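You operate a simulated robot arm through the tools that you are given. There is no shell and no other tool. Be economical: measure what you need, move in short steps, check, and stop when the job is done.

You are at the controls of a simulated two-armed robot. One attempt, no reset.

Task
Put both scones on the cream plate and grind sugar for them to the red line or a little over.
Fine: hold the mill while you crank, then stand it in the glass dish. Set down upright: sugar mill.

Only the result counts: the job must be done as asked and must still hold three seconds after the hand-in. Knocking over, shifting, dropping, spilling or breaking anything else fails it.

Robot
Two 7-joint arms with two-finger parallel grippers on one trunk, on a base that drives. Base frame: it is fixed to the floor where the robot stands at the start and does not move with it; the origin is under the middle of the robot, x ahead of it, y to its left, z up; the surface under the hand at the start is at about z = 0.7. Readings come in m, degrees, newtons and seconds.
The left shoulder is at the start at [0.07, 0.133, 1.076], the right one opposite. With the tool pointing down near the work surface each hand reaches from about 0.1 to 0.64 m from the robot's upright axis, wherever it stands, measured 20 degrees to its own side. Places, roughly: glass dish [0.6, 0, 0.7]; mill crank [0.5, -0.3, 0.8]; plain cream plate (18x18x2 cm) [0.5, -0.1, 0.7]. Payload 1.57 kg a hand.
The TCP of each hand is the grasp point between the finger pads, 0.03 m short of the fingertips. In the tool frame z runs along the fingers and y along their closing line. Largest opening 0.08 m; finger width 0.017, thickness 0.012; the body of the gripper, 0.04 by 0.082 m, starts 0.08 m behind the TCP.
Orientation is told as [roll, pitch, yaw] about the base's x, y, z axes, in that order, counted from this pose: with the fingers straight down and closing along the base's y, the tool's x points along the base's -x, its y along +y and its z along -z.

Tools
- The arms move only by the tool apply_moves. It takes "left_targets", "right_targets" or both (then of equal length, played together; a hand with none holds still); each is a list of rows, each a list of 3 entries, a list of its own where there are three numbers: the shift along the tool's x, y, z in m, then the turn, a rotation vector about the tool's x, y, z in degrees, then the gripper command, from -1 (shut) to 1 (fully open), values between in proportion. In form: [[[tx, ty, tz], [ax, ay, az], hand], ...]. A call has 1 to 20 rows; each row is the pose to reach, as a shift and turn from the pose commanded when the call began, along the tool's axes at that moment. A row lasts 0.2 s, in which the tool goes at most 0.05 m and 8.6 degrees; a call with a longer step from one row to the next is refused whole, and so is a gripper value outside its range. Where a pose cannot be reached the arm comes as near as it can. A force on the tool above 60 N (or 10 N above the force at the start of the call, whichever is more), or a blocked arm, ends the call early, and 0.2 s more pass. Each finger travels about 0.153 m/s and halts on what it meets, pressing with about 21 N; the grip force reading is that of the motor and also rises with nothing between the fingers. The clock runs only during rows and for 0.2 s after the last one: add rows that repeat a pose to give the fingers time. The reply holds the time, the measured pose of the TCP, the force on the tool along the base axes, the opening and the grip force, in the units named above and with some noise, with the torque about the TCP (base axes, N m) and any sound that the robot's microphone picked up.
- Cameras (640 x 400 px; columns grow to the right, rows downward): "scene" is now at [0.1389, -0.0012, 1.3035]; the picture's right is [-0.03, -1.00, 0.00], its down [-0.58, 0.02, -0.82] and it looks along [0.82, -0.03, -0.58] (base axes); focal length 259 px, centre (320, 200). "left" rides on the left gripper at [0.072, 0.007, -0.122] in its tool frame; the picture's right is [-0.09, 1.00, 0.00], its down [-0.84, -0.08, -0.54] and it looks along [-0.54, -0.05, 0.84] (tool axes); focal length 238 px, centre (320, 200). "right" rides on the right gripper at [0.072, -0.007, -0.122] in its tool frame; the picture's right is [0.09, 1.00, 0.00], its down [-0.84, 0.08, -0.54] and it looks along [-0.54, 0.05, 0.84] (tool axes); focal length 238 px, centre (320, 200). There is no depth. A picture from a camera that has moved, and an enlarged one, comes with that camera's place and axes in the base frame and with its lens.
- capture(camera): a new picture of that camera. The clock stands still meanwhile.
- lift_body(by): slides the trunk up (or, below 0, down) by that many m; the arms and the scene camera ride with it, the base frame stays. It gives what a move gives, with no picture.
- drive_base(legs): drives the robot by 1 to 6 legs, each [ahead, left, turn to the left] in m, m and degrees, along the robot's own axes; the way and the turn of a leg run together, so that a leg with both is an arc; at most 1.5 m and 180 degrees a leg. The arms and the cameras ride along, it lands a little off, and it stops where it bumps. It gives what a move gives.
- aim_head(pan, tilt): turns the head with the scene camera to pan (to the left, within 86 degrees either way) and tilt (down, from -29 to 69), counted from straight ahead of the robot. It gives what a move gives.
- close_up(camera, box): a new picture of the part [left, top, right, bottom] of that camera's present view, enlarged. The clock stands still meanwhile.
- sign_off(): hands the job in; it is judged then, once.

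Work in short steps. Places have to be worked out from the pictures, the camera data and where the tool is seen: move nearer, look again, correct. Check each grasp and each placing, and mend what went wrong. You have 120 turns and 108 pictures in all, those below and enlarged ones among them. Open the grippers and draw the arms clear of the work before you hand the job in, unless the task says otherwise; then end with one line.

The tools are called by a JSON object that holds its "fn" and its "kwargs". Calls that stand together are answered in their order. apply_moves: Moves the arms, as the interface text tells. Its arguments: {"type":"object","properties":{"left_targets":{"type":"array"},"right_targets":{"type":"array"}},"required":[]} The other tools are called the same way: lift_body (by) slides the trunk up or down; drive_base (legs) drives the base; aim_head (pan, tilt) turns the head that bears the scene camera; capture (camera) takes a picture; close_up (camera, box) takes an enlarged picture of a part of a camera's view; sign_off () hands the job in.

At the start:

```text
time: 0.0
left_eef_pos: [0.5226, 0.1376, 1.115]
left_tool_rot: [-0.1, 0.1, 0.0]
left_contact_force: [-0.3, -0.7, -0.1]
left_ft_torque: [0.02, 0.01, 0.01]
left_width: 0.08
left_grip_force: 0.0
right_eef_pos: [0.4676, -0.2685, 1.068]
right_tool_rot: [0.0, 0.0, 0.0]
right_contact_force: [0.0, 0.2, -0.4]
right_ft_torque: [-0.05, -0.01, 0.0]
right_width: 0.0798
right_grip_force: 0.1
trunk travel left (down, up): [-0.65, 0.29]
robot x, y, heading: [-0.0003, 0.0017, 0.1]
head pan, tilt: [-1.8, 35.3]
```

scene: 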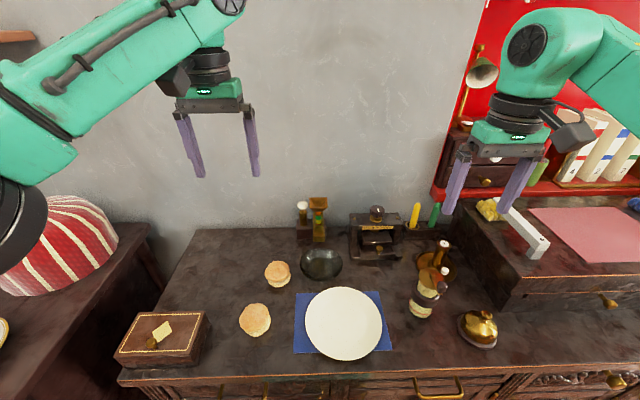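
right: 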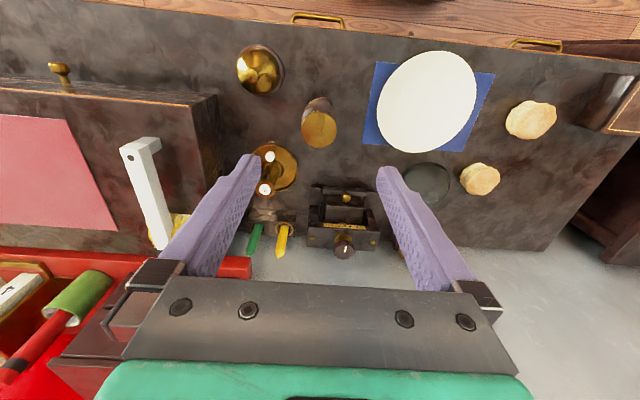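
left: 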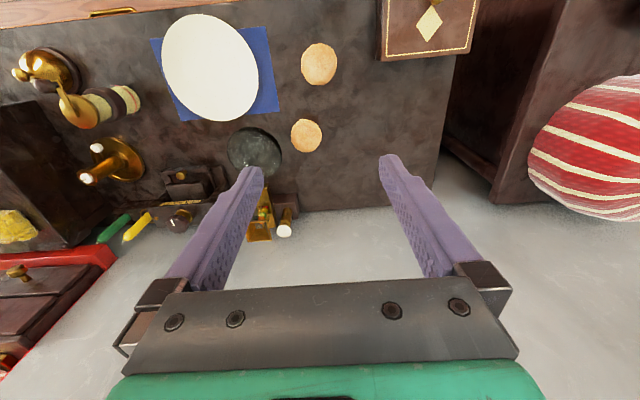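

I start with enlarged views of the table to identify the mill, the red line and the scones.

{"fn": "close_up", "kwargs": {"camera": "scene", "box": [380, 190, 540, 360]}}

{"fn": "close_up", "kwargs": {"camera": "scene", "box": [220, 190, 420, 370]}}

{"fn": "close_up", "kwargs": {"camera": "right", "box": [220, 40, 380, 200]}}

```text
2.35 times, centred on (460, 275) of scene
camera zoom: at [0.1389, -0.0012, 1.3035], right [-0.03, -1.0, 0.0], down [-0.58, 0.02, -0.82], along [0.82, -0.03, -0.58], focal length 610 px, centre (-9, 24)
```

zoom: 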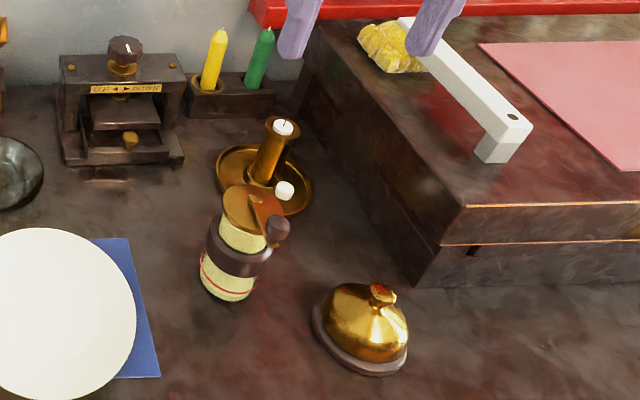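

```text
2.22 times, centred on (320, 280) of scene
camera zoom: at [0.1389, -0.0012, 1.3035], right [-0.03, -1.0, 0.0], down [-0.58, 0.02, -0.82], along [0.82, -0.03, -0.58], focal length 576 px, centre (320, 22)
```

zoom: 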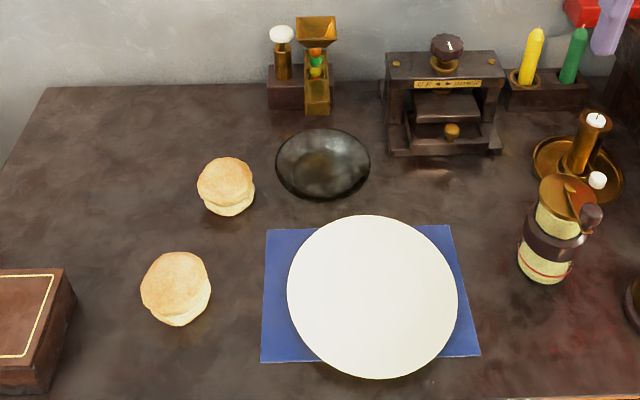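

```text
2.50 times, centred on (300, 120) of right
camera zoom: at [0.3972, -0.2733, 1.1892], right [-0.09, 1.0, 0.0], down [0.84, 0.08, 0.54], along [0.54, 0.05, -0.84], focal length 596 px, centre (370, 400)
```

zoom: 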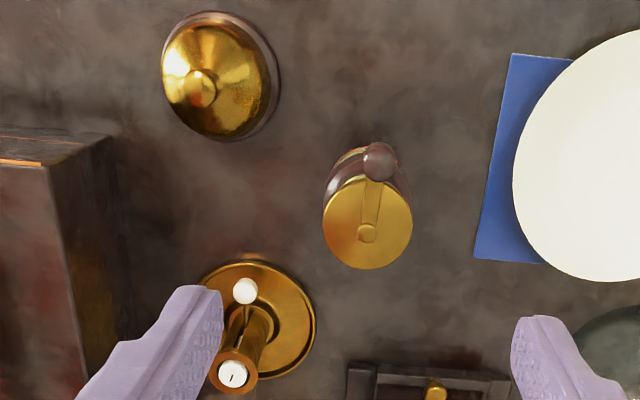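

The mill stands near (0.50,-0.26), with its cap at z≈0.83. The scones are near (0.483,0.139) and (0.614,0.099), and the plate is near (0.464,-0.068). I lower the left hand over the near scone to look closer.

{"fn": "apply_moves", "kwargs": {"left_targets": [[[0.007, 0, 0.045], [0, 0, 0], 1], [[0.014, 0, 0.09], [0, 0, 0], 1], [[0.021, 0, 0.135], [0, 0, 0], 1], [[0.028, 0, 0.18], [0, 0, 0], 1], [[0.035, 0, 0.225], [0, 0, 0], 1], [[0.04, 0, 0.265], [0, 0, 0], 1]]}}

{"fn": "capture", "kwargs": {"camera": "left"}}

{"fn": "capture", "kwargs": {"camera": "scene"}}

```text
time: 1.4
left_eef_pos: [0.4835, 0.1384, 0.8496]
left_tool_rot: [0.0, 0.0, 0.1]
left_contact_force: [0.6, -0.9, 0.4]
left_ft_torque: [0.01, 0.0, 0.01]
left_width: 0.0799
left_grip_force: 0.0
right_eef_pos: [0.469, -0.2678, 1.0688]
right_tool_rot: [0.0, 0.1, 0.1]
right_contact_force: [0.2, -0.5, -0.4]
right_ft_torque: [0.03, 0.02, -0.01]
right_width: 0.08
right_grip_force: 0.1
trunk travel left (down, up): [-0.65, 0.29]
robot x, y, heading: [-0.0019, 0.0015, 0.3]
head pan, tilt: [-1.8, 35.3]
```

```text
101 pictures are left
camera left: at [0.4094, 0.1457, 0.9717], right [0.09, 1.0, 0.0], down [0.84, -0.08, 0.54], along [0.54, -0.05, -0.84], focal length 238 px, centre (320, 200)
```

left: 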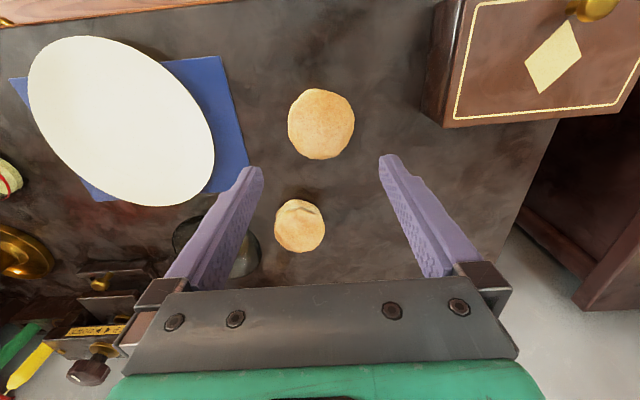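

```text
100 pictures are left
camera scene: at [0.1393, -0.0009, 1.3035], right [-0.03, -1.0, 0.0], down [-0.58, 0.02, -0.82], along [0.82, -0.03, -0.58], focal length 259 px, centre (320, 200)
```

scene: 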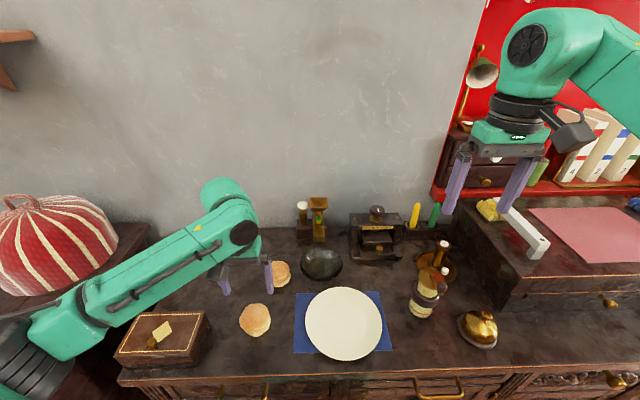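

The near scone is at about (0.474,0.140), with its top near z 0.735 and a width of about 6.7 cm. I lower to just above it and check that it sits between the fingers.

{"fn": "apply_moves", "kwargs": {"left_targets": [[[0.009, 0.002, 0.03], [0, 0, 0], 1], [[0.009, 0.002, 0.055], [0, 0, 0], 1], [[0.009, 0.002, 0.07], [0, 0, 0], 1]]}}

{"fn": "capture", "kwargs": {"camera": "left"}}

```text
time: 2.2
left_eef_pos: [0.4713, 0.1385, 0.7806]
left_tool_rot: [0.1, 0.0, 0.1]
left_contact_force: [0.0, -0.4, 0.6]
left_ft_torque: [0.01, -0.03, 0.0]
left_width: 0.0802
left_grip_force: 0.0
right_eef_pos: [0.4676, -0.268, 1.0685]
right_tool_rot: [0.0, 0.0, 0.0]
right_contact_force: [-0.2, -0.1, 0.8]
right_ft_torque: [0.01, -0.02, -0.02]
right_width: 0.0801
right_grip_force: 0.0
trunk travel left (down, up): [-0.65, 0.29]
robot x, y, heading: [-0.0012, -0.0028, 0.1]
head pan, tilt: [-1.8, 35.3]
```

```text
99 pictures are left
camera left: at [0.3989, 0.1469, 0.9016], right [0.09, 1.0, 0.0], down [0.84, -0.08, 0.54], along [0.54, -0.05, -0.84], focal length 238 px, centre (320, 200)
```

left: 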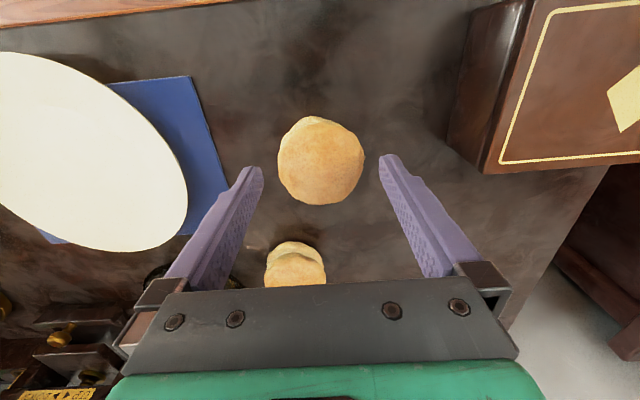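

The scone is centred between the fingers at about (0.470,0.140). I descend and grip.

{"fn": "apply_moves", "kwargs": {"left_targets": [[[0, 0.001, 0.025], [0, 0, 0], 1], [[0, 0.001, 0.042], [0, 0, 0], 1], [[0, 0.001, 0.042], [0, 0, 0], 0.5], [[0, 0.001, 0.042], [0, 0, 0], 0.2], [[0, 0.001, 0.042], [0, 0, 0], 0.2]]}}

```text
time: 3.4
left_eef_pos: [0.4726, 0.1411, 0.7385]
left_tool_rot: [0.1, 0.1, 0.1]
left_contact_force: [1.3, -0.2, 3.1]
left_ft_torque: [-0.11, -0.07, 0.03]
left_width: 0.0669
left_grip_force: 21.1
right_eef_pos: [0.4681, -0.2677, 1.0688]
right_tool_rot: [0.0, 0.0, 0.0]
right_contact_force: [0.5, -0.2, 0.8]
right_ft_torque: [0.02, 0.03, 0.0]
right_width: 0.0802
right_grip_force: 0.0
trunk travel left (down, up): [-0.65, 0.29]
robot x, y, heading: [0.0005, 0.0004, 0.1]
head pan, tilt: [-1.8, 35.3]
```

Gripped at 0.067 m. I lift and carry it over the near half of the plate.

{"fn": "apply_moves", "kwargs": {"left_targets": [[[0, 0, -0.04], [0, 0, 0], 0.2], [[0, 0, -0.08], [0, 0, 0], 0.2], [[0.01, -0.042, -0.09], [0, 0, 0], 0.2], [[0.02, -0.084, -0.09], [0, 0, 0], 0.2], [[0.03, -0.126, -0.09], [0, 0, 0], 0.2], [[0.04, -0.168, -0.09], [0, 0, 0], 0.2], [[0.047, -0.209, -0.09], [0, 0, 0], 0.2], [[0.047, -0.209, -0.09], [0, 0, 0], 0.2]]}}

{"fn": "capture", "kwargs": {"camera": "left"}}

{"fn": "capture", "kwargs": {"camera": "scene"}}

```text
time: 5.2
left_eef_pos: [0.4245, -0.0654, 0.827]
left_tool_rot: [0.0, 0.0, 0.1]
left_contact_force: [0.0, 0.2, -0.4]
left_ft_torque: [-0.03, 0.03, -0.01]
left_width: 0.0652
left_grip_force: 20.8
right_eef_pos: [0.4684, -0.2665, 1.069]
right_tool_rot: [0.0, 0.0, -0.1]
right_contact_force: [-0.6, 0.3, -0.1]
right_ft_torque: [-0.01, 0.0, 0.01]
right_width: 0.0801
right_grip_force: 0.1
trunk travel left (down, up): [-0.65, 0.29]
robot x, y, heading: [-0.0018, -0.0042, -0.1]
head pan, tilt: [-1.8, 35.3]
```

```text
98 pictures are left
camera left: at [0.3513, -0.059, 0.9489], right [0.09, 1.0, 0.0], down [0.84, -0.08, 0.54], along [0.54, -0.05, -0.84], focal length 238 px, centre (320, 200)
```

left: 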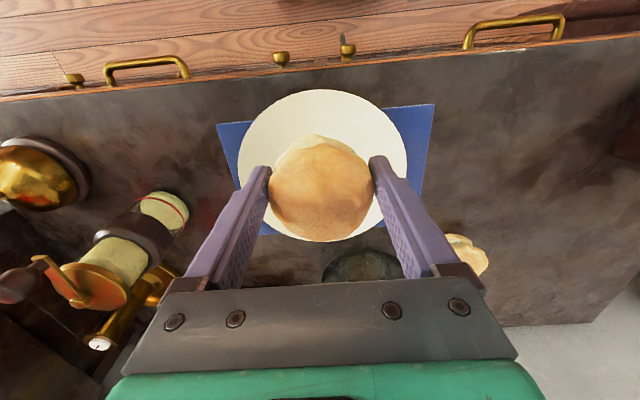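

```text
97 pictures are left
camera scene: at [0.1392, -0.0002, 1.3034], right [-0.03, -1.0, 0.0], down [-0.58, 0.02, -0.82], along [0.82, -0.03, -0.58], focal length 259 px, centre (320, 200)
```

scene: 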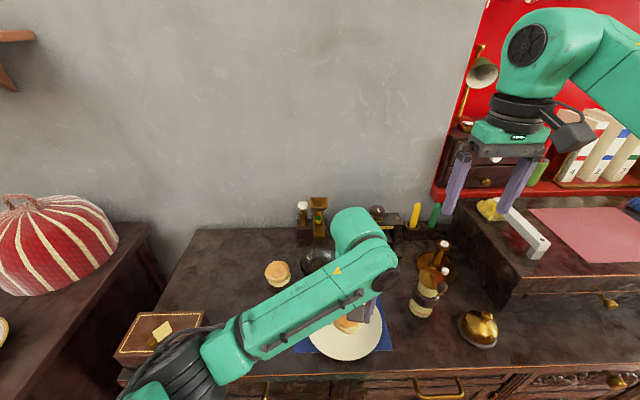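

The plate centre is about (0.46,-0.067), so the scone at x=0.4245 falls on the near half. I lower it and look for contact.

{"fn": "apply_moves", "kwargs": {"left_targets": [[[0, 0, 0.03], [0, 0, 0], 0.2], [[0, 0, 0.05], [0, 0, 0], 0.2], [[0, 0, 0.06], [0, 0, 0], 0.2], [[0, 0, 0.066], [0, 0, 0], 0.2]]}}

{"fn": "capture", "kwargs": {"camera": "left"}}

```text
time: 6.2
left_eef_pos: [0.4267, -0.0681, 0.7615]
left_tool_rot: [0.0, 0.1, 0.1]
left_contact_force: [1.0, -0.3, -0.4]
left_ft_torque: [-0.06, 0.05, -0.01]
left_width: 0.0656
left_grip_force: 20.8
right_eef_pos: [0.4689, -0.2668, 1.0675]
right_tool_rot: [-0.1, 0.0, -0.1]
right_contact_force: [0.8, 0.5, 0.7]
right_ft_torque: [-0.02, -0.04, 0.0]
right_width: 0.08
right_grip_force: 0.1
trunk travel left (down, up): [-0.65, 0.29]
robot x, y, heading: [-0.0035, -0.0026, 0.0]
head pan, tilt: [-1.8, 35.3]
```

```text
96 pictures are left
camera left: at [0.3529, -0.0612, 0.8833], right [0.09, 1.0, 0.0], down [0.84, -0.08, 0.54], along [0.54, -0.05, -0.84], focal length 238 px, centre (320, 200)
```

left: 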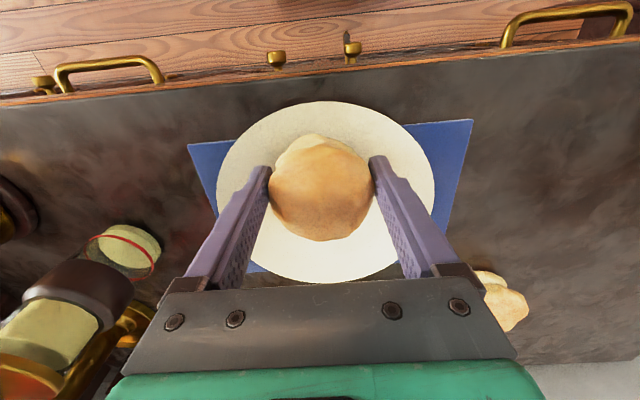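

No contact force yet, so I lower in small steps.

{"fn": "apply_moves", "kwargs": {"left_targets": [[[0, 0, 0.003], [0, 0, 0], 0.2], [[0, 0, 0.006], [0, 0, 0], 0.2], [[0, 0, 0.008], [0, 0, 0], 0.2]]}}

```text
time: 7.0
left_eef_pos: [0.425, -0.0682, 0.7538]
left_tool_rot: [-0.2, 0.0, 0.1]
left_contact_force: [-0.3, -0.2, 2.9]
left_ft_torque: [-0.09, -0.01, 0.02]
left_width: 0.0655
left_grip_force: 20.7
right_eef_pos: [0.4687, -0.2677, 1.0694]
right_tool_rot: [0.0, -0.1, 0.0]
right_contact_force: [-0.4, 0.1, -0.9]
right_ft_torque: [-0.03, 0.0, 0.01]
right_width: 0.0801
right_grip_force: 0.1
trunk travel left (down, up): [-0.65, 0.29]
robot x, y, heading: [0.0022, 0.0, 0.1]
head pan, tilt: [-1.8, 35.3]
```

A contact force of about 3 N shows the scone is down. I open and rise.

{"fn": "apply_moves", "kwargs": {"left_targets": [[[0, 0, 0.001], [0, 0, 0], 0.6], [[0, 0, 0.001], [0, 0, 0], 1], [[0, 0, 0], [0, 0, 0], 1], [[0, 0, -0.03], [0, 0, 0], 1], [[0, 0, -0.07], [0, 0, 0], 1], [[0, 0.0, -0.1], [0, 0, 0], 1]]}}

{"fn": "capture", "kwargs": {"camera": "left"}}

```text
time: 8.4
left_eef_pos: [0.4229, -0.0694, 0.8525]
left_tool_rot: [0.0, 0.0, 0.1]
left_contact_force: [-0.7, 0.0, -0.3]
left_ft_torque: [0.03, -0.01, -0.02]
left_width: 0.0798
left_grip_force: 0.0
right_eef_pos: [0.4685, -0.2674, 1.0681]
right_tool_rot: [0.0, 0.0, 0.1]
right_contact_force: [-0.2, -0.1, 0.6]
right_ft_torque: [0.03, 0.03, 0.03]
right_width: 0.0799
right_grip_force: 0.2
trunk travel left (down, up): [-0.65, 0.29]
robot x, y, heading: [0.0, 0.0016, 0.1]
head pan, tilt: [-1.8, 35.3]
```

```text
95 pictures are left
camera left: at [0.3505, -0.0626, 0.975], right [0.09, 1.0, 0.0], down [0.84, -0.08, 0.54], along [0.54, -0.05, -0.84], focal length 238 px, centre (320, 200)
```

left: 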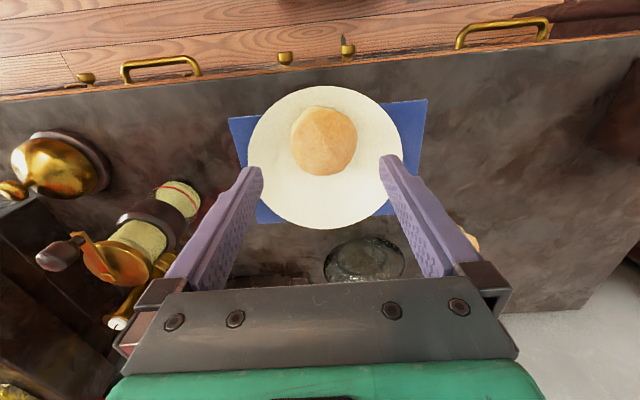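

The scone sits well on the near half. I now move to the far scone.

{"fn": "apply_moves", "kwargs": {"left_targets": [[[-0.03, 0.027, 0], [0, 0, 0], 1], [[-0.06, 0.055, 0], [0, 0, 0], 1], [[-0.09, 0.083, 0], [0, 0, 0], 1], [[-0.12, 0.11, 0], [0, 0, 0], 1], [[-0.15, 0.14, 0], [0, 0, 0], 1], [[-0.18, 0.168, 0], [0, 0, 0], 1]]}}

{"fn": "capture", "kwargs": {"camera": "left"}}

```text
time: 9.8
left_eef_pos: [0.6036, 0.0989, 0.853]
left_tool_rot: [0.0, -0.1, -0.1]
left_contact_force: [0.4, -0.3, -0.3]
left_ft_torque: [-0.01, 0.0, 0.01]
left_width: 0.0799
left_grip_force: 0.1
right_eef_pos: [0.4691, -0.2686, 1.0675]
right_tool_rot: [0.0, 0.0, -0.1]
right_contact_force: [-0.1, 0.2, 0.4]
right_ft_torque: [0.03, 0.03, -0.02]
right_width: 0.0799
right_grip_force: 0.0
trunk travel left (down, up): [-0.65, 0.29]
robot x, y, heading: [0.0011, -0.0007, -0.0]
head pan, tilt: [-1.8, 35.3]
```

```text
94 pictures are left
camera left: at [0.5313, 0.1064, 0.9743], right [0.09, 1.0, 0.0], down [0.84, -0.08, 0.54], along [0.54, -0.05, -0.84], focal length 238 px, centre (320, 200)
```

left: 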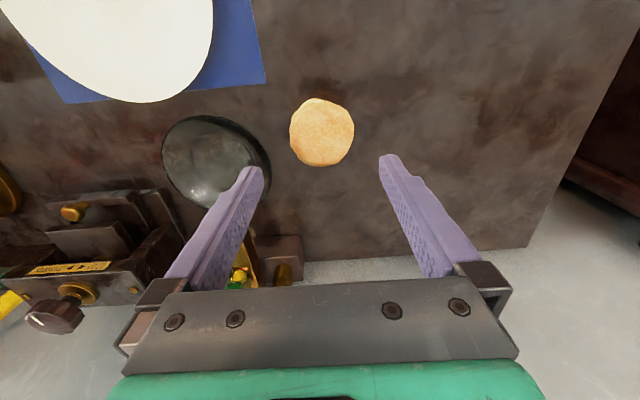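

The far scone is at about (0.604,0.102), and the left finger will clear the dish. I descend and grip.

{"fn": "apply_moves", "kwargs": {"left_targets": [[[0, 0.003, 0.035], [0, 0, 0], 1], [[0, 0.003, 0.07], [0, 0, 0], 1], [[0, 0.003, 0.1], [0, 0, 0], 1], [[0, 0.003, 0.114], [0, 0, 0], 1], [[0, 0.003, 0.114], [0, 0, 0], 0.5], [[0, 0.003, 0.114], [0, 0, 0], 0.2], [[0, 0.003, 0.114], [0, 0, 0], 0.2]]}}

{"fn": "capture", "kwargs": {"camera": "left"}}

```text
time: 11.4
left_eef_pos: [0.5958, 0.1027, 0.7431]
left_tool_rot: [0.0, -0.2, 0.1]
left_contact_force: [5.6, 0.8, 15.1]
left_ft_torque: [-0.27, -0.33, 0.08]
left_width: 0.0656
left_grip_force: 21.0
left hand out of reach, approached as far as the arm can: row 3, 4, 5, 6, 7
right_eef_pos: [0.4676, -0.268, 1.0686]
right_tool_rot: [0.0, -0.1, 0.0]
right_contact_force: [0.4, -0.6, 0.0]
right_ft_torque: [0.0, 0.0, 0.0]
right_width: 0.0804
right_grip_force: 0.0
trunk travel left (down, up): [-0.65, 0.29]
robot x, y, heading: [-0.0002, 0.0007, -0.0]
head pan, tilt: [-1.8, 35.3]
```

```text
93 pictures are left
camera left: at [0.5215, 0.1097, 0.8639], right [0.09, 1.0, 0.0], down [0.83, -0.08, 0.55], along [0.54, -0.05, -0.84], focal length 238 px, centre (320, 200)
```

left: 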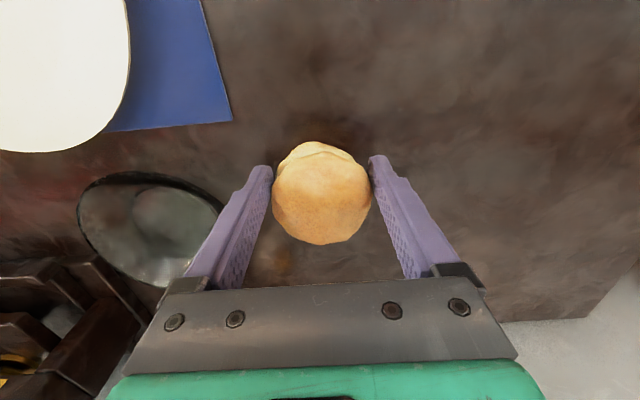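

Gripped at 0.0656 m, slightly behind the scone's centre. I lift straight up and back, away from the reach limit.

{"fn": "apply_moves", "kwargs": {"left_targets": [[[0, 0, -0.02], [0, 0, 0], 0.2], [[0, 0, -0.06], [0, 0, 0], 0.2], [[0.02, 0, -0.1], [0, 0, 0], 0.2], [[0.04, -0.03, -0.11], [0, 0, 0], 0.2], [[0.06, -0.07, -0.11], [0, 0, 0], 0.2], [[0.08, -0.11, -0.11], [0, 0, 0], 0.2], [[0.1, -0.15, -0.11], [0, 0, 0], 0.2], [[0.1, -0.17, -0.11], [0, 0, 0], 0.2], [[0.1, -0.17, -0.11], [0, 0, 0], 0.2]]}}

{"fn": "capture", "kwargs": {"camera": "left"}}

```text
time: 13.4
left_eef_pos: [0.5856, 0.0502, 0.8473]
left_tool_rot: [-0.1, 0.2, 0.1]
left_contact_force: [-0.4, 0.0, -0.3]
left_ft_torque: [-0.07, 0.03, -0.01]
left_width: 0.064
left_grip_force: 20.9
left hand out of reach, approached as far as the arm can: row 2, 3, 4, 5, 6, 7, 8, 9
right_eef_pos: [0.4682, -0.267, 1.0666]
right_tool_rot: [-0.1, 0.0, 0.0]
right_contact_force: [-0.2, -0.2, -0.5]
right_ft_torque: [-0.03, -0.01, -0.01]
right_width: 0.08
right_grip_force: 0.1
trunk travel left (down, up): [-0.65, 0.29]
robot x, y, heading: [0.0003, 0.0018, 0.1]
head pan, tilt: [-1.8, 35.3]
```

```text
92 pictures are left
camera left: at [0.5136, 0.0562, 0.9693], right [0.09, 1.0, 0.0], down [0.84, -0.08, 0.54], along [0.54, -0.05, -0.84], focal length 238 px, centre (320, 200)
```

left: 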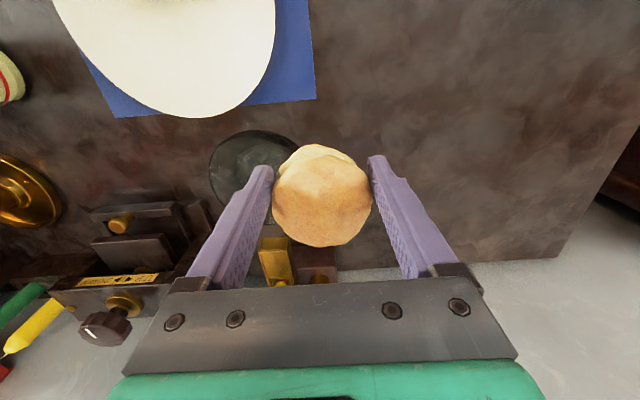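

The arm lagged at the reach edge, but the scone is still held. I pull back along x first.

{"fn": "apply_moves", "kwargs": {"left_targets": [[[0.02, 0, 0], [0, 0, 0], 0.2], [[0.04, 0, 0], [0, 0, 0], 0.2], [[0.06, 0, 0], [0, 0, 0], 0.2], [[0.08, 0, 0], [0, 0, 0], 0.2]]}}

```text
time: 14.4
left_eef_pos: [0.5873, 0.0489, 0.8467]
left_tool_rot: [0.0, 0.1, 0.1]
left_contact_force: [0.4, -0.5, -0.9]
left_ft_torque: [-0.01, 0.04, -0.02]
left_width: 0.0639
left_grip_force: 20.8
left hand out of reach, approached as far as the arm can: row 1, 2, 3, 4
right_eef_pos: [0.4677, -0.2671, 1.0677]
right_tool_rot: [-0.1, 0.0, 0.0]
right_contact_force: [0.1, -0.1, 0.0]
right_ft_torque: [0.03, -0.02, -0.02]
right_width: 0.0799
right_grip_force: 0.2
trunk travel left (down, up): [-0.65, 0.29]
robot x, y, heading: [0.0018, 0.0012, -0.2]
head pan, tilt: [-1.8, 35.3]
```

The solver seems stuck in this joint posture. I try going up and back to the left, the way it came.

{"fn": "apply_moves", "kwargs": {"left_targets": [[[0, 0.02, -0.02], [0, 0, 0], 0.2], [[0, 0.04, -0.05], [0, 0, 0], 0.2], [[0, 0.05, -0.09], [0, 0, 0], 0.2], [[0, 0.05, -0.12], [0, 0, 0], 0.2]]}}

{"fn": "capture", "kwargs": {"camera": "scene"}}

```text
time: 15.4
left_eef_pos: [0.5842, 0.0992, 0.9626]
left_tool_rot: [-1.6, 0.7, 0.3]
left_contact_force: [1.5, 1.6, 4.4]
left_ft_torque: [-0.05, 0.05, 0.01]
left_width: 0.0639
left_grip_force: 21.4
left hand out of reach, approached as far as the arm can: row 1, 2, 3
right_eef_pos: [0.4689, -0.2661, 1.0685]
right_tool_rot: [-0.1, 0.1, 0.0]
right_contact_force: [0.4, 0.4, -0.2]
right_ft_torque: [-0.07, 0.05, -0.02]
right_width: 0.08
right_grip_force: 0.1
trunk travel left (down, up): [-0.65, 0.29]
robot x, y, heading: [-0.0002, -0.0034, -0.1]
head pan, tilt: [-1.8, 35.3]
```

```text
91 pictures are left
camera scene: at [0.1404, 0.0007, 1.3034], right [-0.03, -1.0, 0.0], down [-0.58, 0.02, -0.82], along [0.82, -0.03, -0.58], focal length 259 px, centre (320, 200)
```

scene: 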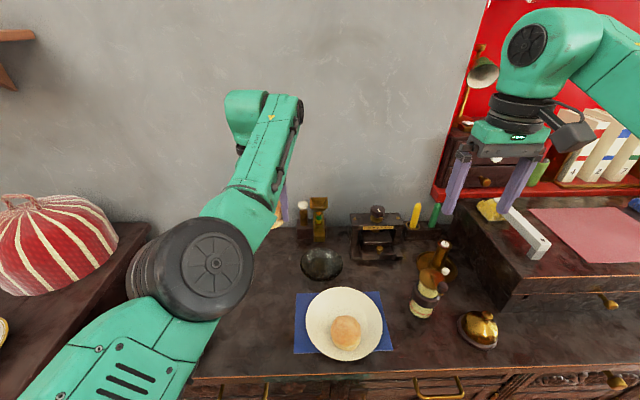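

It is free again, now with the elbow up. I pull back and then move over the plate, keeping high.

{"fn": "apply_moves", "kwargs": {"left_targets": [[[0.02, 0, 0], [0, 0, 0], 0.2], [[0.045, 0, 0], [0, 0, 0], 0.2], [[0.07, 0, 0], [0, 0, 0], 0.2], [[0.086, 0, 0], [0, 0, 0], 0.2], [[0.086, -0.03, 0], [0, 0, 0], 0.2], [[0.086, -0.06, 0], [0, 0, 0], 0.2], [[0.086, -0.09, 0], [0, 0, 0], 0.2], [[0.086, -0.12, 0], [0, 0, 0], 0.2], [[0.086, -0.145, 0], [0, 0, 0], 0.2], [[0.086, -0.167, 0], [0, 0, 0], 0.2], [[0.086, -0.167, 0], [0, 0, 0], 0.2]]}}

{"fn": "capture", "kwargs": {"camera": "scene"}}

{"fn": "capture", "kwargs": {"camera": "left"}}

```text
time: 17.8
left_eef_pos: [0.5637, 0.0158, 0.9727]
left_tool_rot: [0.0, 0.1, 0.1]
left_contact_force: [0.1, 0.4, -0.8]
left_ft_torque: [0.01, 0.03, -0.01]
left_width: 0.0637
left_grip_force: 20.9
left hand out of reach, approached as far as the arm can: row 1, 2, 3, 4, 5, 6, 7, 8, 9, 10, 11
right_eef_pos: [0.469, -0.2683, 1.0675]
right_tool_rot: [0.0, 0.0, 0.0]
right_contact_force: [0.2, 0.2, -0.4]
right_ft_torque: [0.0, 0.02, 0.02]
right_width: 0.0799
right_grip_force: 0.1
trunk travel left (down, up): [-0.65, 0.29]
robot x, y, heading: [-0.0, -0.0035, 0.1]
head pan, tilt: [-1.8, 35.3]
```

```text
90 pictures are left
camera scene: at [0.1391, -0.0013, 1.3034], right [-0.03, -1.0, 0.0], down [-0.58, 0.02, -0.82], along [0.82, -0.03, -0.58], focal length 259 px, centre (320, 200)
```

scene: 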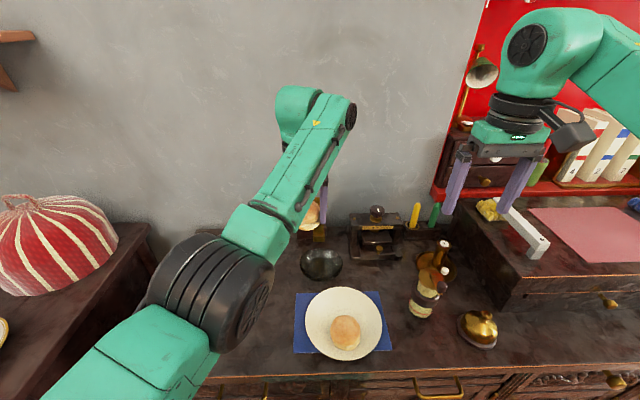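

```text
89 pictures are left
camera left: at [0.4913, 0.023, 1.0946], right [0.09, 1.0, 0.0], down [0.84, -0.08, 0.54], along [0.54, -0.05, -0.84], focal length 238 px, centre (320, 200)
```

left: 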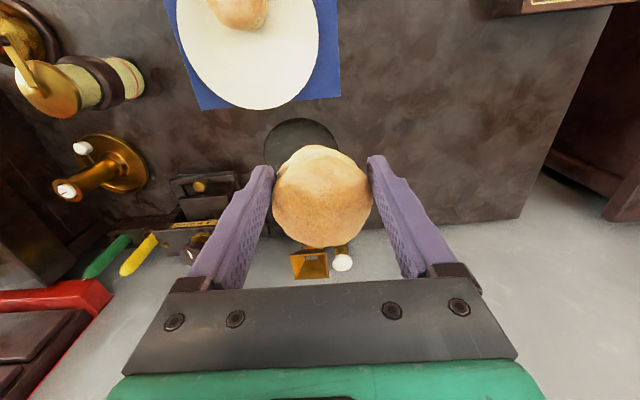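

Some joint is at its limit in this posture. I return to the roomy starting pose to unwind the arm.

{"fn": "apply_moves", "kwargs": {"left_targets": [[[0, 0.02, -0.03], [0, 0, 0], 0.2], [[0, 0.05, -0.06], [0, 0, 0], 0.2], [[0.01, 0.08, -0.09], [0, 0, 0], 0.2], [[0.02, 0.1, -0.12], [0, 0, 0], 0.2], [[0.03, 0.12, -0.14], [0, 0, 0], 0.2], [[0.04, 0.14, -0.14], [0, 0, 0], 0.2], [[0.06, 0.16, -0.14], [0, 0, 0], 0.2], [[0.09, 0.16, -0.14], [0, 0, 0], 0.2]]}}

{"fn": "capture", "kwargs": {"camera": "scene"}}

```text
time: 19.6
left_eef_pos: [0.4997, 0.195, 1.118]
left_tool_rot: [-1.4, 0.7, 1.6]
left_contact_force: [0.2, -0.5, -1.6]
left_ft_torque: [-0.01, 0.0, 0.01]
left_width: 0.0623
left_grip_force: 21.3
left hand out of reach, approached as far as the arm can: row 3, 4, 7, 8
right_eef_pos: [0.4671, -0.2678, 1.069]
right_tool_rot: [0.0, -0.1, 0.0]
right_contact_force: [-0.6, 0.3, 0.1]
right_ft_torque: [-0.03, 0.0, 0.02]
right_width: 0.08
right_grip_force: 0.0
trunk travel left (down, up): [-0.65, 0.29]
robot x, y, heading: [0.0019, 0.0018, 0.0]
head pan, tilt: [-1.8, 35.3]
```

```text
88 pictures are left
camera scene: at [0.1374, -0.001, 1.3037], right [-0.03, -1.0, 0.0], down [-0.58, 0.02, -0.82], along [0.82, -0.03, -0.58], focal length 259 px, centre (320, 200)
```

scene: 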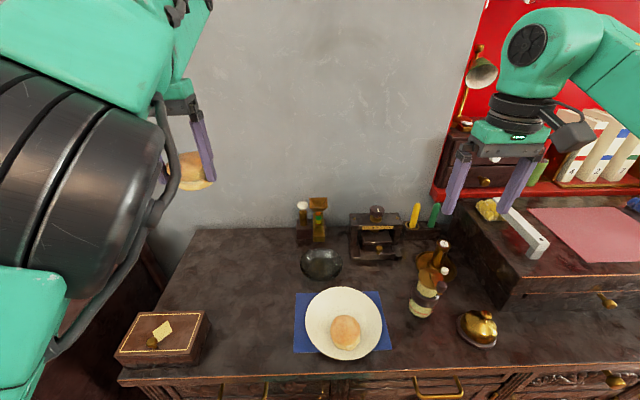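

The elbow has swung up and inward. I bring the hand outward and closer to unwind it.

{"fn": "apply_moves", "kwargs": {"left_targets": [[[0, 0.03, 0], [0, 0, 0], 0.2], [[0, 0.06, 0.02], [0, 0, 0], 0.2], [[0, 0.09, 0.04], [0, 0, 0], 0.2], [[0.0, 0.12, 0.06], [0, 0, 0], 0.2], [[0.0, 0.14, 0.08], [0, 0, 0], 0.2], [[0.02, 0.14, 0.08], [0, 0, 0], 0.2], [[0.04, 0.14, 0.08], [0, 0, 0], 0.2], [[0.06, 0.14, 0.08], [0, 0, 0], 0.2]]}}

{"fn": "capture", "kwargs": {"camera": "scene"}}

```text
time: 21.4
left_eef_pos: [0.4588, 0.3316, 1.0426]
left_tool_rot: [-0.1, 0.1, 0.0]
left_contact_force: [-0.1, 0.0, -0.4]
left_ft_torque: [0.02, -0.01, -0.02]
left_width: 0.0622
left_grip_force: 21.0
left hand out of reach, approached as far as the arm can: row 7, 8
right_eef_pos: [0.4688, -0.2675, 1.0687]
right_tool_rot: [0.1, 0.0, 0.0]
right_contact_force: [0.2, 0.6, 0.7]
right_ft_torque: [0.01, 0.01, 0.02]
right_width: 0.0801
right_grip_force: 0.0
trunk travel left (down, up): [-0.65, 0.29]
robot x, y, heading: [0.0005, 0.0019, 0.0]
head pan, tilt: [-1.8, 35.3]
```

```text
87 pictures are left
camera scene: at [0.139, -0.0014, 1.3034], right [-0.03, -1.0, 0.0], down [-0.58, 0.02, -0.82], along [0.82, -0.03, -0.58], focal length 259 px, centre (320, 200)
```

scene: 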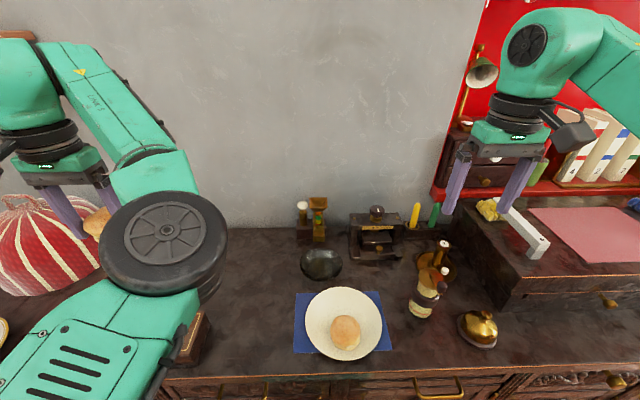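

The elbow is inboard and a wrist joint is probably at its limit. I test whether a yaw of the tool frees it when pulling back.

{"fn": "apply_moves", "kwargs": {"left_targets": [[[0, 0, 0], [0, 0, 8], 0.2], [[0, 0, 0], [0, 0, 16], 0.2], [[0, 0, 0], [0, 0, 24], 0.2], [[0, 0, 0], [0, 0, 32], 0.2], [[0.03, 0, 0], [0, 0, 32], 0.2], [[0.06, 0, 0], [0, 0, 32], 0.2], [[0.09, 0, 0], [0, 0, 32], 0.2]]}}

```text
time: 23.0
left_eef_pos: [0.3873, 0.3678, 1.0406]
left_tool_rot: [0.1, 0.0, -32.0]
left_contact_force: [-0.1, -0.6, -0.5]
left_ft_torque: [0.02, 0.02, 0.02]
left_width: 0.0623
left_grip_force: 21.3
left hand out of reach, approached as far as the arm can: row 5, 6, 7
right_eef_pos: [0.4673, -0.2673, 1.0685]
right_tool_rot: [0.0, 0.1, 0.0]
right_contact_force: [-0.2, -0.4, 0.0]
right_ft_torque: [-0.01, -0.01, 0.03]
right_width: 0.0798
right_grip_force: 0.0
trunk travel left (down, up): [-0.65, 0.29]
robot x, y, heading: [0.0026, -0.0034, -0.0]
head pan, tilt: [-1.8, 35.3]
```

{"fn": "capture", "kwargs": {"camera": "scene"}}

```text
86 pictures are left
camera scene: at [0.1384, -0.001, 1.3035], right [-0.03, -1.0, 0.0], down [-0.58, 0.02, -0.82], along [0.82, -0.03, -0.58], focal length 259 px, centre (320, 200)
```

scene: 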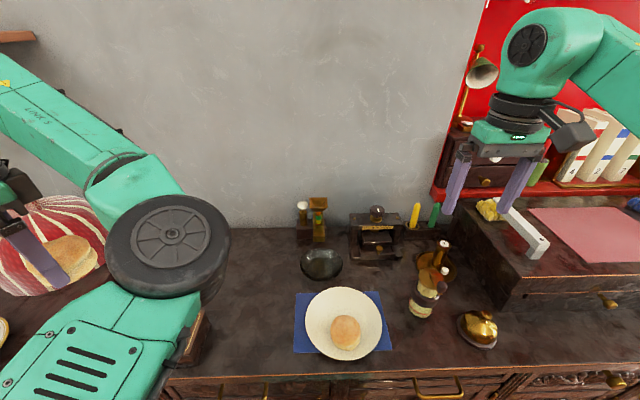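

The elbow is still inboard. I try to force it outboard by turning the hand further clockwise while holding position forward.

{"fn": "apply_moves", "kwargs": {"left_targets": [[[-0.03, 0, 0], [0, 0, 8], 0.2], [[-0.06, 0, 0], [0, 0, 16], 0.2], [[-0.09, 0, 0], [0, 0, 24], 0.2], [[-0.1, 0, 0], [0, 0, 32], 0.2], [[-0.1, 0, 0], [0, 0, 40], 0.2], [[-0.1, 0, 0], [0, 0, 48], 0.2], [[-0.1, 0, 0], [0, 0, 56], 0.2], [[-0.1, 0, 0], [0, 0, 64], 0.2], [[-0.1, 0, 0], [0, 0, 72], 0.2]]}}

{"fn": "capture", "kwargs": {"camera": "scene"}}

```text
time: 25.0
left_eef_pos: [0.4707, 0.3236, 1.0385]
left_tool_rot: [0.1, -0.1, -104.1]
left_contact_force: [-0.5, 0.7, -0.2]
left_ft_torque: [0.0, 0.01, -0.02]
left_width: 0.0622
left_grip_force: 20.8
left hand out of reach, approached as far as the arm can: row 1, 2, 3, 4, 5, 6, 7, 8, 9
right_eef_pos: [0.4679, -0.2671, 1.0679]
right_tool_rot: [0.0, 0.0, -0.1]
right_contact_force: [0.3, 0.2, -0.3]
right_ft_torque: [0.02, 0.01, -0.02]
right_width: 0.0801
right_grip_force: 0.1
trunk travel left (down, up): [-0.65, 0.29]
robot x, y, heading: [0.0021, 0.003, 0.1]
head pan, tilt: [-1.8, 35.3]
```

```text
85 pictures are left
camera scene: at [0.139, -0.0011, 1.3034], right [-0.03, -1.0, 0.0], down [-0.58, 0.02, -0.82], along [0.82, -0.03, -0.58], focal length 259 px, centre (320, 200)
```

scene: 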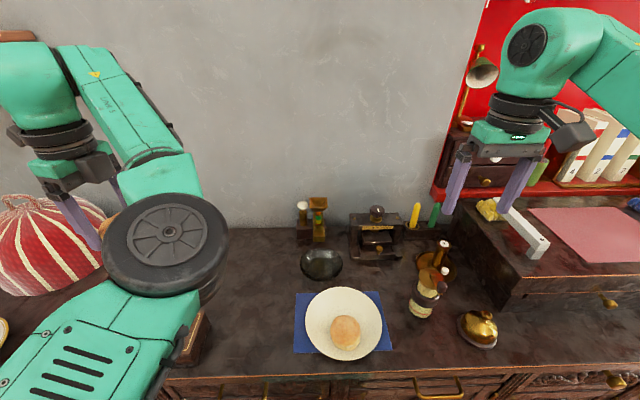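

The wrist yaw isn't the limit: the elbow has bent through straight to the wrong side. I undo the yaw, stretch the arm outward, and then sweep inward to bend it back.

{"fn": "apply_moves", "kwargs": {"left_targets": [[[0, 0, 0], [0, 0, -8], 0.2], [[0, 0, 0], [0, 0, -16], 0.2], [[0, 0, 0], [0, 0, -24], 0.2], [[0, 0, 0], [0, 0, -32], 0.2], [[0, 0, 0], [0, 0, -40], 0.2], [[0, 0, 0], [0, 0, -48], 0.2], [[0, 0, 0], [0, 0, -56], 0.2], [[0, 0, 0], [0, 0, -64], 0.2], [[0.005, 0.02, 0], [0, 0, -72], 0.2], [[0.01, 0.04, 0], [0, 0, -80], 0.2], [[0.015, 0.06, 0], [0, 0, -88], 0.2], [[0.02, 0.08, 0], [0, 0, -96], 0.2], [[0.027, 0.106, 0], [0, 0, -104], 0.2], [[0.035, 0.14, 0], [0, 0, -104], 0.2], [[0.045, 0.18, 0], [0, 0, -104], 0.2]]}}

{"fn": "capture", "kwargs": {"camera": "scene"}}

```text
time: 28.2
left_eef_pos: [0.5684, 0.3325, 1.0505]
left_tool_rot: [-0.4, -3.2, -1.7]
left_contact_force: [0.4, 0.2, -0.8]
left_ft_torque: [-0.05, 0.01, -0.02]
left_width: 0.0618
left_grip_force: 20.8
left hand out of reach, approached as far as the arm can: row 13, 14, 15
right_eef_pos: [0.4678, -0.2669, 1.0681]
right_tool_rot: [0.1, 0.0, -0.1]
right_contact_force: [0.2, 0.2, 0.2]
right_ft_torque: [-0.01, -0.01, -0.04]
right_width: 0.0799
right_grip_force: 0.0
trunk travel left (down, up): [-0.65, 0.29]
robot x, y, heading: [-0.001, -0.0032, 0.1]
head pan, tilt: [-1.8, 35.3]
```

```text
84 pictures are left
camera scene: at [0.1392, -0.0008, 1.3034], right [-0.03, -1.0, 0.0], down [-0.58, 0.02, -0.82], along [0.82, -0.03, -0.58], focal length 259 px, centre (320, 200)
```

scene: 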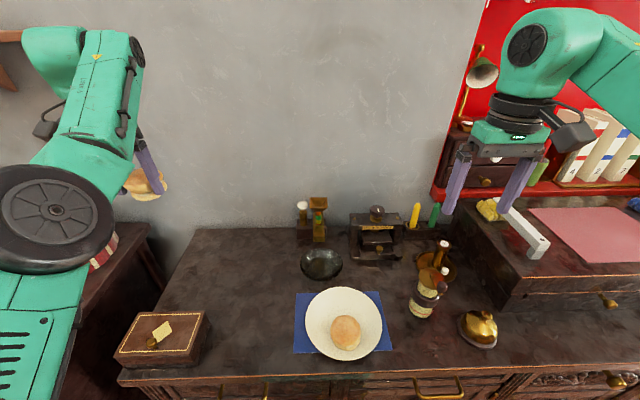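

The arm is now stretched. I sweep the hand inward and then back.

{"fn": "apply_moves", "kwargs": {"left_targets": [[[0, -0.045, 0], [0, 0, 0], 0.2], [[0.0, -0.09, 0], [0, 0, 0], 0.2], [[0.0, -0.135, 0], [0, 0, 0], 0.2], [[0.0, -0.18, 0], [0, 0, 0], 0.2], [[0.01, -0.22, 0], [0, 0, 0], 0.2], [[0.03, -0.26, 0], [0, 0, 0], 0.2], [[0.05, -0.29, 0], [0, 0, 0], 0.2], [[0.08, -0.29, 0], [0, 0, 0], 0.2], [[0.1, -0.29, 0], [0, 0, 0], 0.2]]}}

{"fn": "capture", "kwargs": {"camera": "scene"}}

```text
time: 30.2
left_eef_pos: [0.556, 0.0448, 1.0773]
left_tool_rot: [-0.2, -3.2, -1.8]
left_contact_force: [-0.3, 0.3, -0.3]
left_ft_torque: [0.02, 0.01, -0.05]
left_width: 0.0595
left_grip_force: 21.0
left hand out of reach, approached as far as the arm can: row 4, 5, 6, 7, 8, 9
right_eef_pos: [0.4686, -0.268, 1.0682]
right_tool_rot: [0.0, 0.0, 0.1]
right_contact_force: [-1.0, 0.4, 0.8]
right_ft_torque: [0.0, 0.03, 0.0]
right_width: 0.0798
right_grip_force: 0.1
trunk travel left (down, up): [-0.65, 0.29]
robot x, y, heading: [-0.0015, 0.0002, 0.3]
head pan, tilt: [-1.8, 35.3]
```

```text
83 pictures are left
camera scene: at [0.1386, -0.0016, 1.3035], right [-0.03, -1.0, 0.0], down [-0.58, 0.02, -0.82], along [0.82, -0.03, -0.58], focal length 259 px, centre (320, 200)
```

scene: 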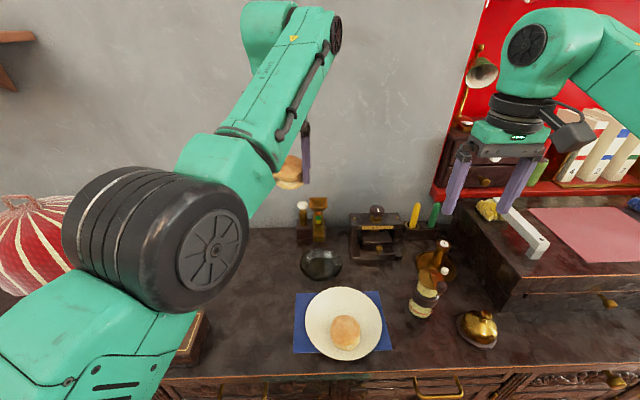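

The elbow still won't flip, so I check the grip and whether this posture can descend. I would then use the base to position over the plate.

{"fn": "apply_moves", "kwargs": {"left_targets": [[[0, 0, 0.03], [0, 0, 0], 0.2], [[0, 0, 0.06], [0, 0, 0], 0.2], [[0, 0, 0.09], [0, 0, 0], 0.2], [[0, 0, 0.12], [0, 0, 0], 0.2], [[0, 0, 0.15], [0, 0, 0], 0.2], [[0, 0, 0.15], [0, 0, 0], 0.2]]}}

{"fn": "capture", "kwargs": {"camera": "left"}}

```text
time: 31.6
left_eef_pos: [0.5944, 0.0467, 0.93]
left_tool_rot: [-0.3, -3.1, -1.8]
left_contact_force: [-0.2, 0.1, -0.2]
left_ft_torque: [0.01, 0.02, -0.01]
left_width: 0.048
left_grip_force: 0.0
left hand out of reach, approached as far as the arm can: row 1, 2, 3, 4, 5, 6
right_eef_pos: [0.4681, -0.267, 1.0674]
right_tool_rot: [0.0, 0.0, 0.1]
right_contact_force: [0.4, -0.3, 0.7]
right_ft_torque: [-0.01, 0.02, 0.0]
right_width: 0.0798
right_grip_force: 0.1
trunk travel left (down, up): [-0.65, 0.29]
robot x, y, heading: [0.0041, 0.0015, 0.4]
head pan, tilt: [-1.8, 35.3]
```

```text
82 pictures are left
camera left: at [0.515, 0.0572, 1.0476], right [0.12, 0.99, 0.0], down [0.8, -0.1, 0.59], along [0.58, -0.07, -0.81], focal length 238 px, centre (320, 200)
```

left: 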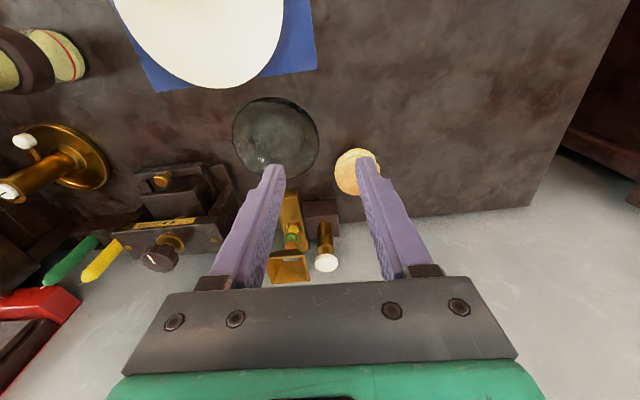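

The scone slipped out and fell to the table near the dish, because the grip was off-centre. I open the hand, lift it, and look.

{"fn": "apply_moves", "kwargs": {"left_targets": [[[0, 0.02, -0.03], [0, 0, 0], 1], [[0, 0.05, -0.06], [0, 0, 0], 1], [[0, 0.09, -0.1], [0, 0, 0], 1], [[0.0, 0.13, -0.14], [0, 0, 0], 1], [[0.0, 0.17, -0.14], [0, 0, 0], 1], [[0, 0.21, -0.14], [0, 0, 0], 1]]}}

{"fn": "close_up", "kwargs": {"camera": "scene", "box": [220, 190, 420, 370]}}

```text
refused: row 3 steps farther than a row can; nothing moved
```

```text
2.22 times, centred on (320, 280) of scene
camera zoom: at [0.1386, -0.0014, 1.3035], right [-0.03, -1.0, 0.0], down [-0.58, 0.02, -0.82], along [0.82, -0.03, -0.58], focal length 576 px, centre (320, 22)
```

zoom: 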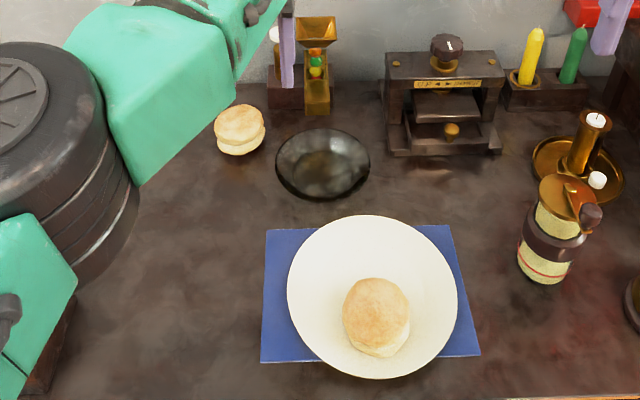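

The scone landed upright at about (0.69,0.09), and nothing else was disturbed. I open the hand and move it up and outward, away from things.

{"fn": "apply_moves", "kwargs": {"left_targets": [[[0, 0.02, -0.03], [0, 0, 0], 1], [[0, 0.045, -0.06], [0, 0, 0], 1], [[0, 0.075, -0.09], [0, 0, 0], 1], [[0.0, 0.11, -0.12], [0, 0, 0], 1], [[0.0, 0.15, -0.14], [0, 0, 0], 1], [[0, 0.19, -0.14], [0, 0, 0], 1], [[0, 0.23, -0.14], [0, 0, 0], 1]]}}

{"fn": "aim_head", "kwargs": {"pan": 0, "tilt": 65}}

{"fn": "capture", "kwargs": {"camera": "scene"}}

```text
time: 33.2
left_eef_pos: [0.5872, 0.278, 1.0664]
left_tool_rot: [-0.8, -3.3, -2.0]
left_contact_force: [0.1, 0.5, -0.3]
left_ft_torque: [-0.05, 0.02, 0.01]
left_width: 0.0799
left_grip_force: 0.0
left hand out of reach, approached as far as the arm can: row 4, 5, 6, 7
right_eef_pos: [0.4692, -0.2661, 1.0688]
right_tool_rot: [-0.2, 0.2, -0.1]
right_contact_force: [0.6, 0.8, -0.1]
right_ft_torque: [-0.03, 0.01, 0.02]
right_width: 0.0802
right_grip_force: 0.1
trunk travel left (down, up): [-0.65, 0.29]
robot x, y, heading: [-0.002, 0.0001, 0.1]
head pan, tilt: [-1.8, 35.3]
```

```text
time: 34.1
left_eef_pos: [0.5862, 0.2746, 1.0693]
left_tool_rot: [-0.8, -3.4, -1.9]
left_contact_force: [-0.2, 0.8, -0.3]
left_ft_torque: [-0.03, 0.01, -0.02]
left_width: 0.0801
left_grip_force: 0.0
right_eef_pos: [0.4691, -0.2681, 1.0685]
right_tool_rot: [0.0, 0.0, 0.0]
right_contact_force: [-0.6, -0.2, -0.7]
right_ft_torque: [0.0, -0.02, -0.02]
right_width: 0.0797
right_grip_force: 0.0
trunk travel left (down, up): [-0.65, 0.29]
robot x, y, heading: [0.0004, -0.0001, -0.1]
head pan, tilt: [0.0, 65.0]
```

```text
80 pictures are left
camera scene: at [0.1118, 0.0014, 1.2641], right [0.0, -1.0, 0.0], down [-0.91, 0.0, -0.42], along [0.42, 0.0, -0.91], focal length 259 px, centre (320, 200)
```

scene: 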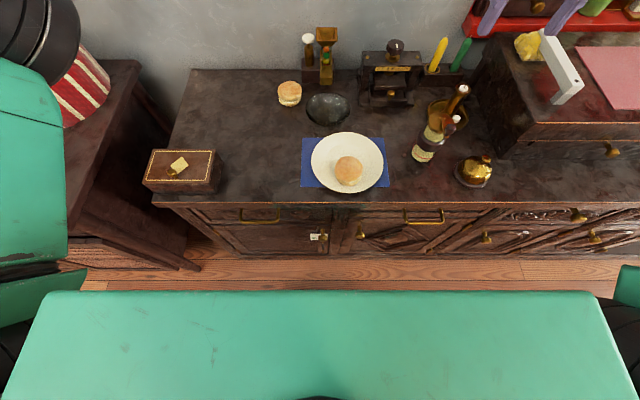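

There is floor room to drive about 0.12 m forward. First I try to unwind the left elbow by stretching fully out to the left and sweeping inward at full reach.

{"fn": "apply_moves", "kwargs": {"left_targets": [[[0.02, 0.045, 0], [0, 0, 0], 1], [[0.04, 0.09, 0], [0, 0, 0], 1], [[0.06, 0.135, 0], [0, 0, 0], 1], [[0.08, 0.18, 0], [0, 0, 0], 1], [[0.1, 0.22, 0], [0, 0, 0], 1], [[0.12, 0.254, 0], [0, 0, 0], 1], [[0.088, 0.217, 0], [0, 0, 0], 1], [[0.057, 0.18, 0], [0, 0, 0], 1], [[0.033, 0.138, 0], [0, 0, 0], 1], [[0.009, 0.095, 0], [0, 0, 0], 1], [[-0.008, 0.05, 0], [0, 0, 0], 1], [[-0.024, 0.004, 0], [0, 0, 0], 1], [[-0.034, -0.044, 0], [0, 0, 0], 1], [[-0.042, -0.092, 0], [0, 0, 0], 1], [[-0.042, -0.14, 0], [0, 0, 0], 1], [[-0.03, -0.17, 0], [0, 0, 0], 1], [[0.0, -0.18, 0], [0, 0, 0], 1], [[0.04, -0.18, 0], [0, 0, 0], 1], [[0.08, -0.18, 0], [0, 0, 0], 1]]}}

{"fn": "aim_head", "kwargs": {"pan": 0, "tilt": 38}}

{"fn": "capture", "kwargs": {"camera": "scene"}}

```text
time: 38.1
left_eef_pos: [0.4954, 0.097, 1.068]
left_tool_rot: [-0.2, -3.3, -1.6]
left_contact_force: [-0.8, -0.9, 0.0]
left_ft_torque: [0.12, -0.07, 0.01]
left_width: 0.08
left_grip_force: 0.0
left hand out of reach, approached as far as the arm can: row 7, 8, 9, 10, 11, 12, 13, 14, 15, 16
right_eef_pos: [0.4643, -0.2716, 1.07]
right_tool_rot: [0.4, -0.3, -0.2]
right_contact_force: [-1.1, -1.2, -0.5]
right_ft_torque: [0.08, -0.06, 0.01]
right_width: 0.0797
right_grip_force: 0.1
trunk travel left (down, up): [-0.65, 0.29]
robot x, y, heading: [-0.0031, -0.0023, 0.1]
head pan, tilt: [0.0, 65.0]
```

```text
time: 39.1
left_eef_pos: [0.5011, 0.1015, 1.0653]
left_tool_rot: [-0.5, -3.3, -1.7]
left_contact_force: [0.1, -0.3, -0.3]
left_ft_torque: [-0.04, 0.01, -0.02]
left_width: 0.0799
left_grip_force: 0.0
right_eef_pos: [0.4688, -0.2657, 1.0686]
right_tool_rot: [0.0, 0.1, 0.1]
right_contact_force: [0.4, 0.0, 0.0]
right_ft_torque: [0.05, 0.02, 0.02]
right_width: 0.08
right_grip_force: 0.2
trunk travel left (down, up): [-0.65, 0.29]
robot x, y, heading: [0.0036, 0.0019, -0.2]
head pan, tilt: [0.0, 38.0]
```

```text
79 pictures are left
camera scene: at [0.1378, 0.0025, 1.2992], right [0.0, -1.0, 0.0], down [-0.62, 0.0, -0.79], along [0.79, 0.0, -0.62], focal length 259 px, centre (320, 200)
```

scene: 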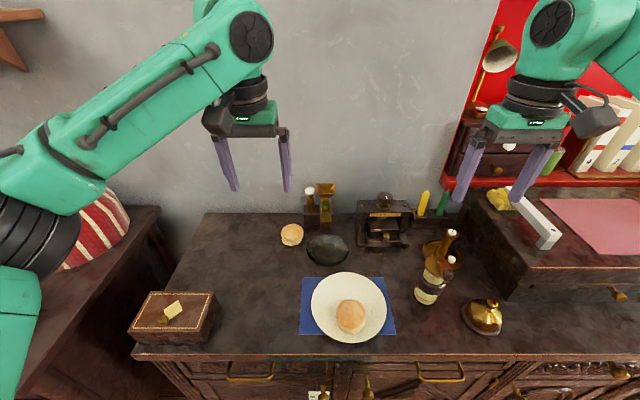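

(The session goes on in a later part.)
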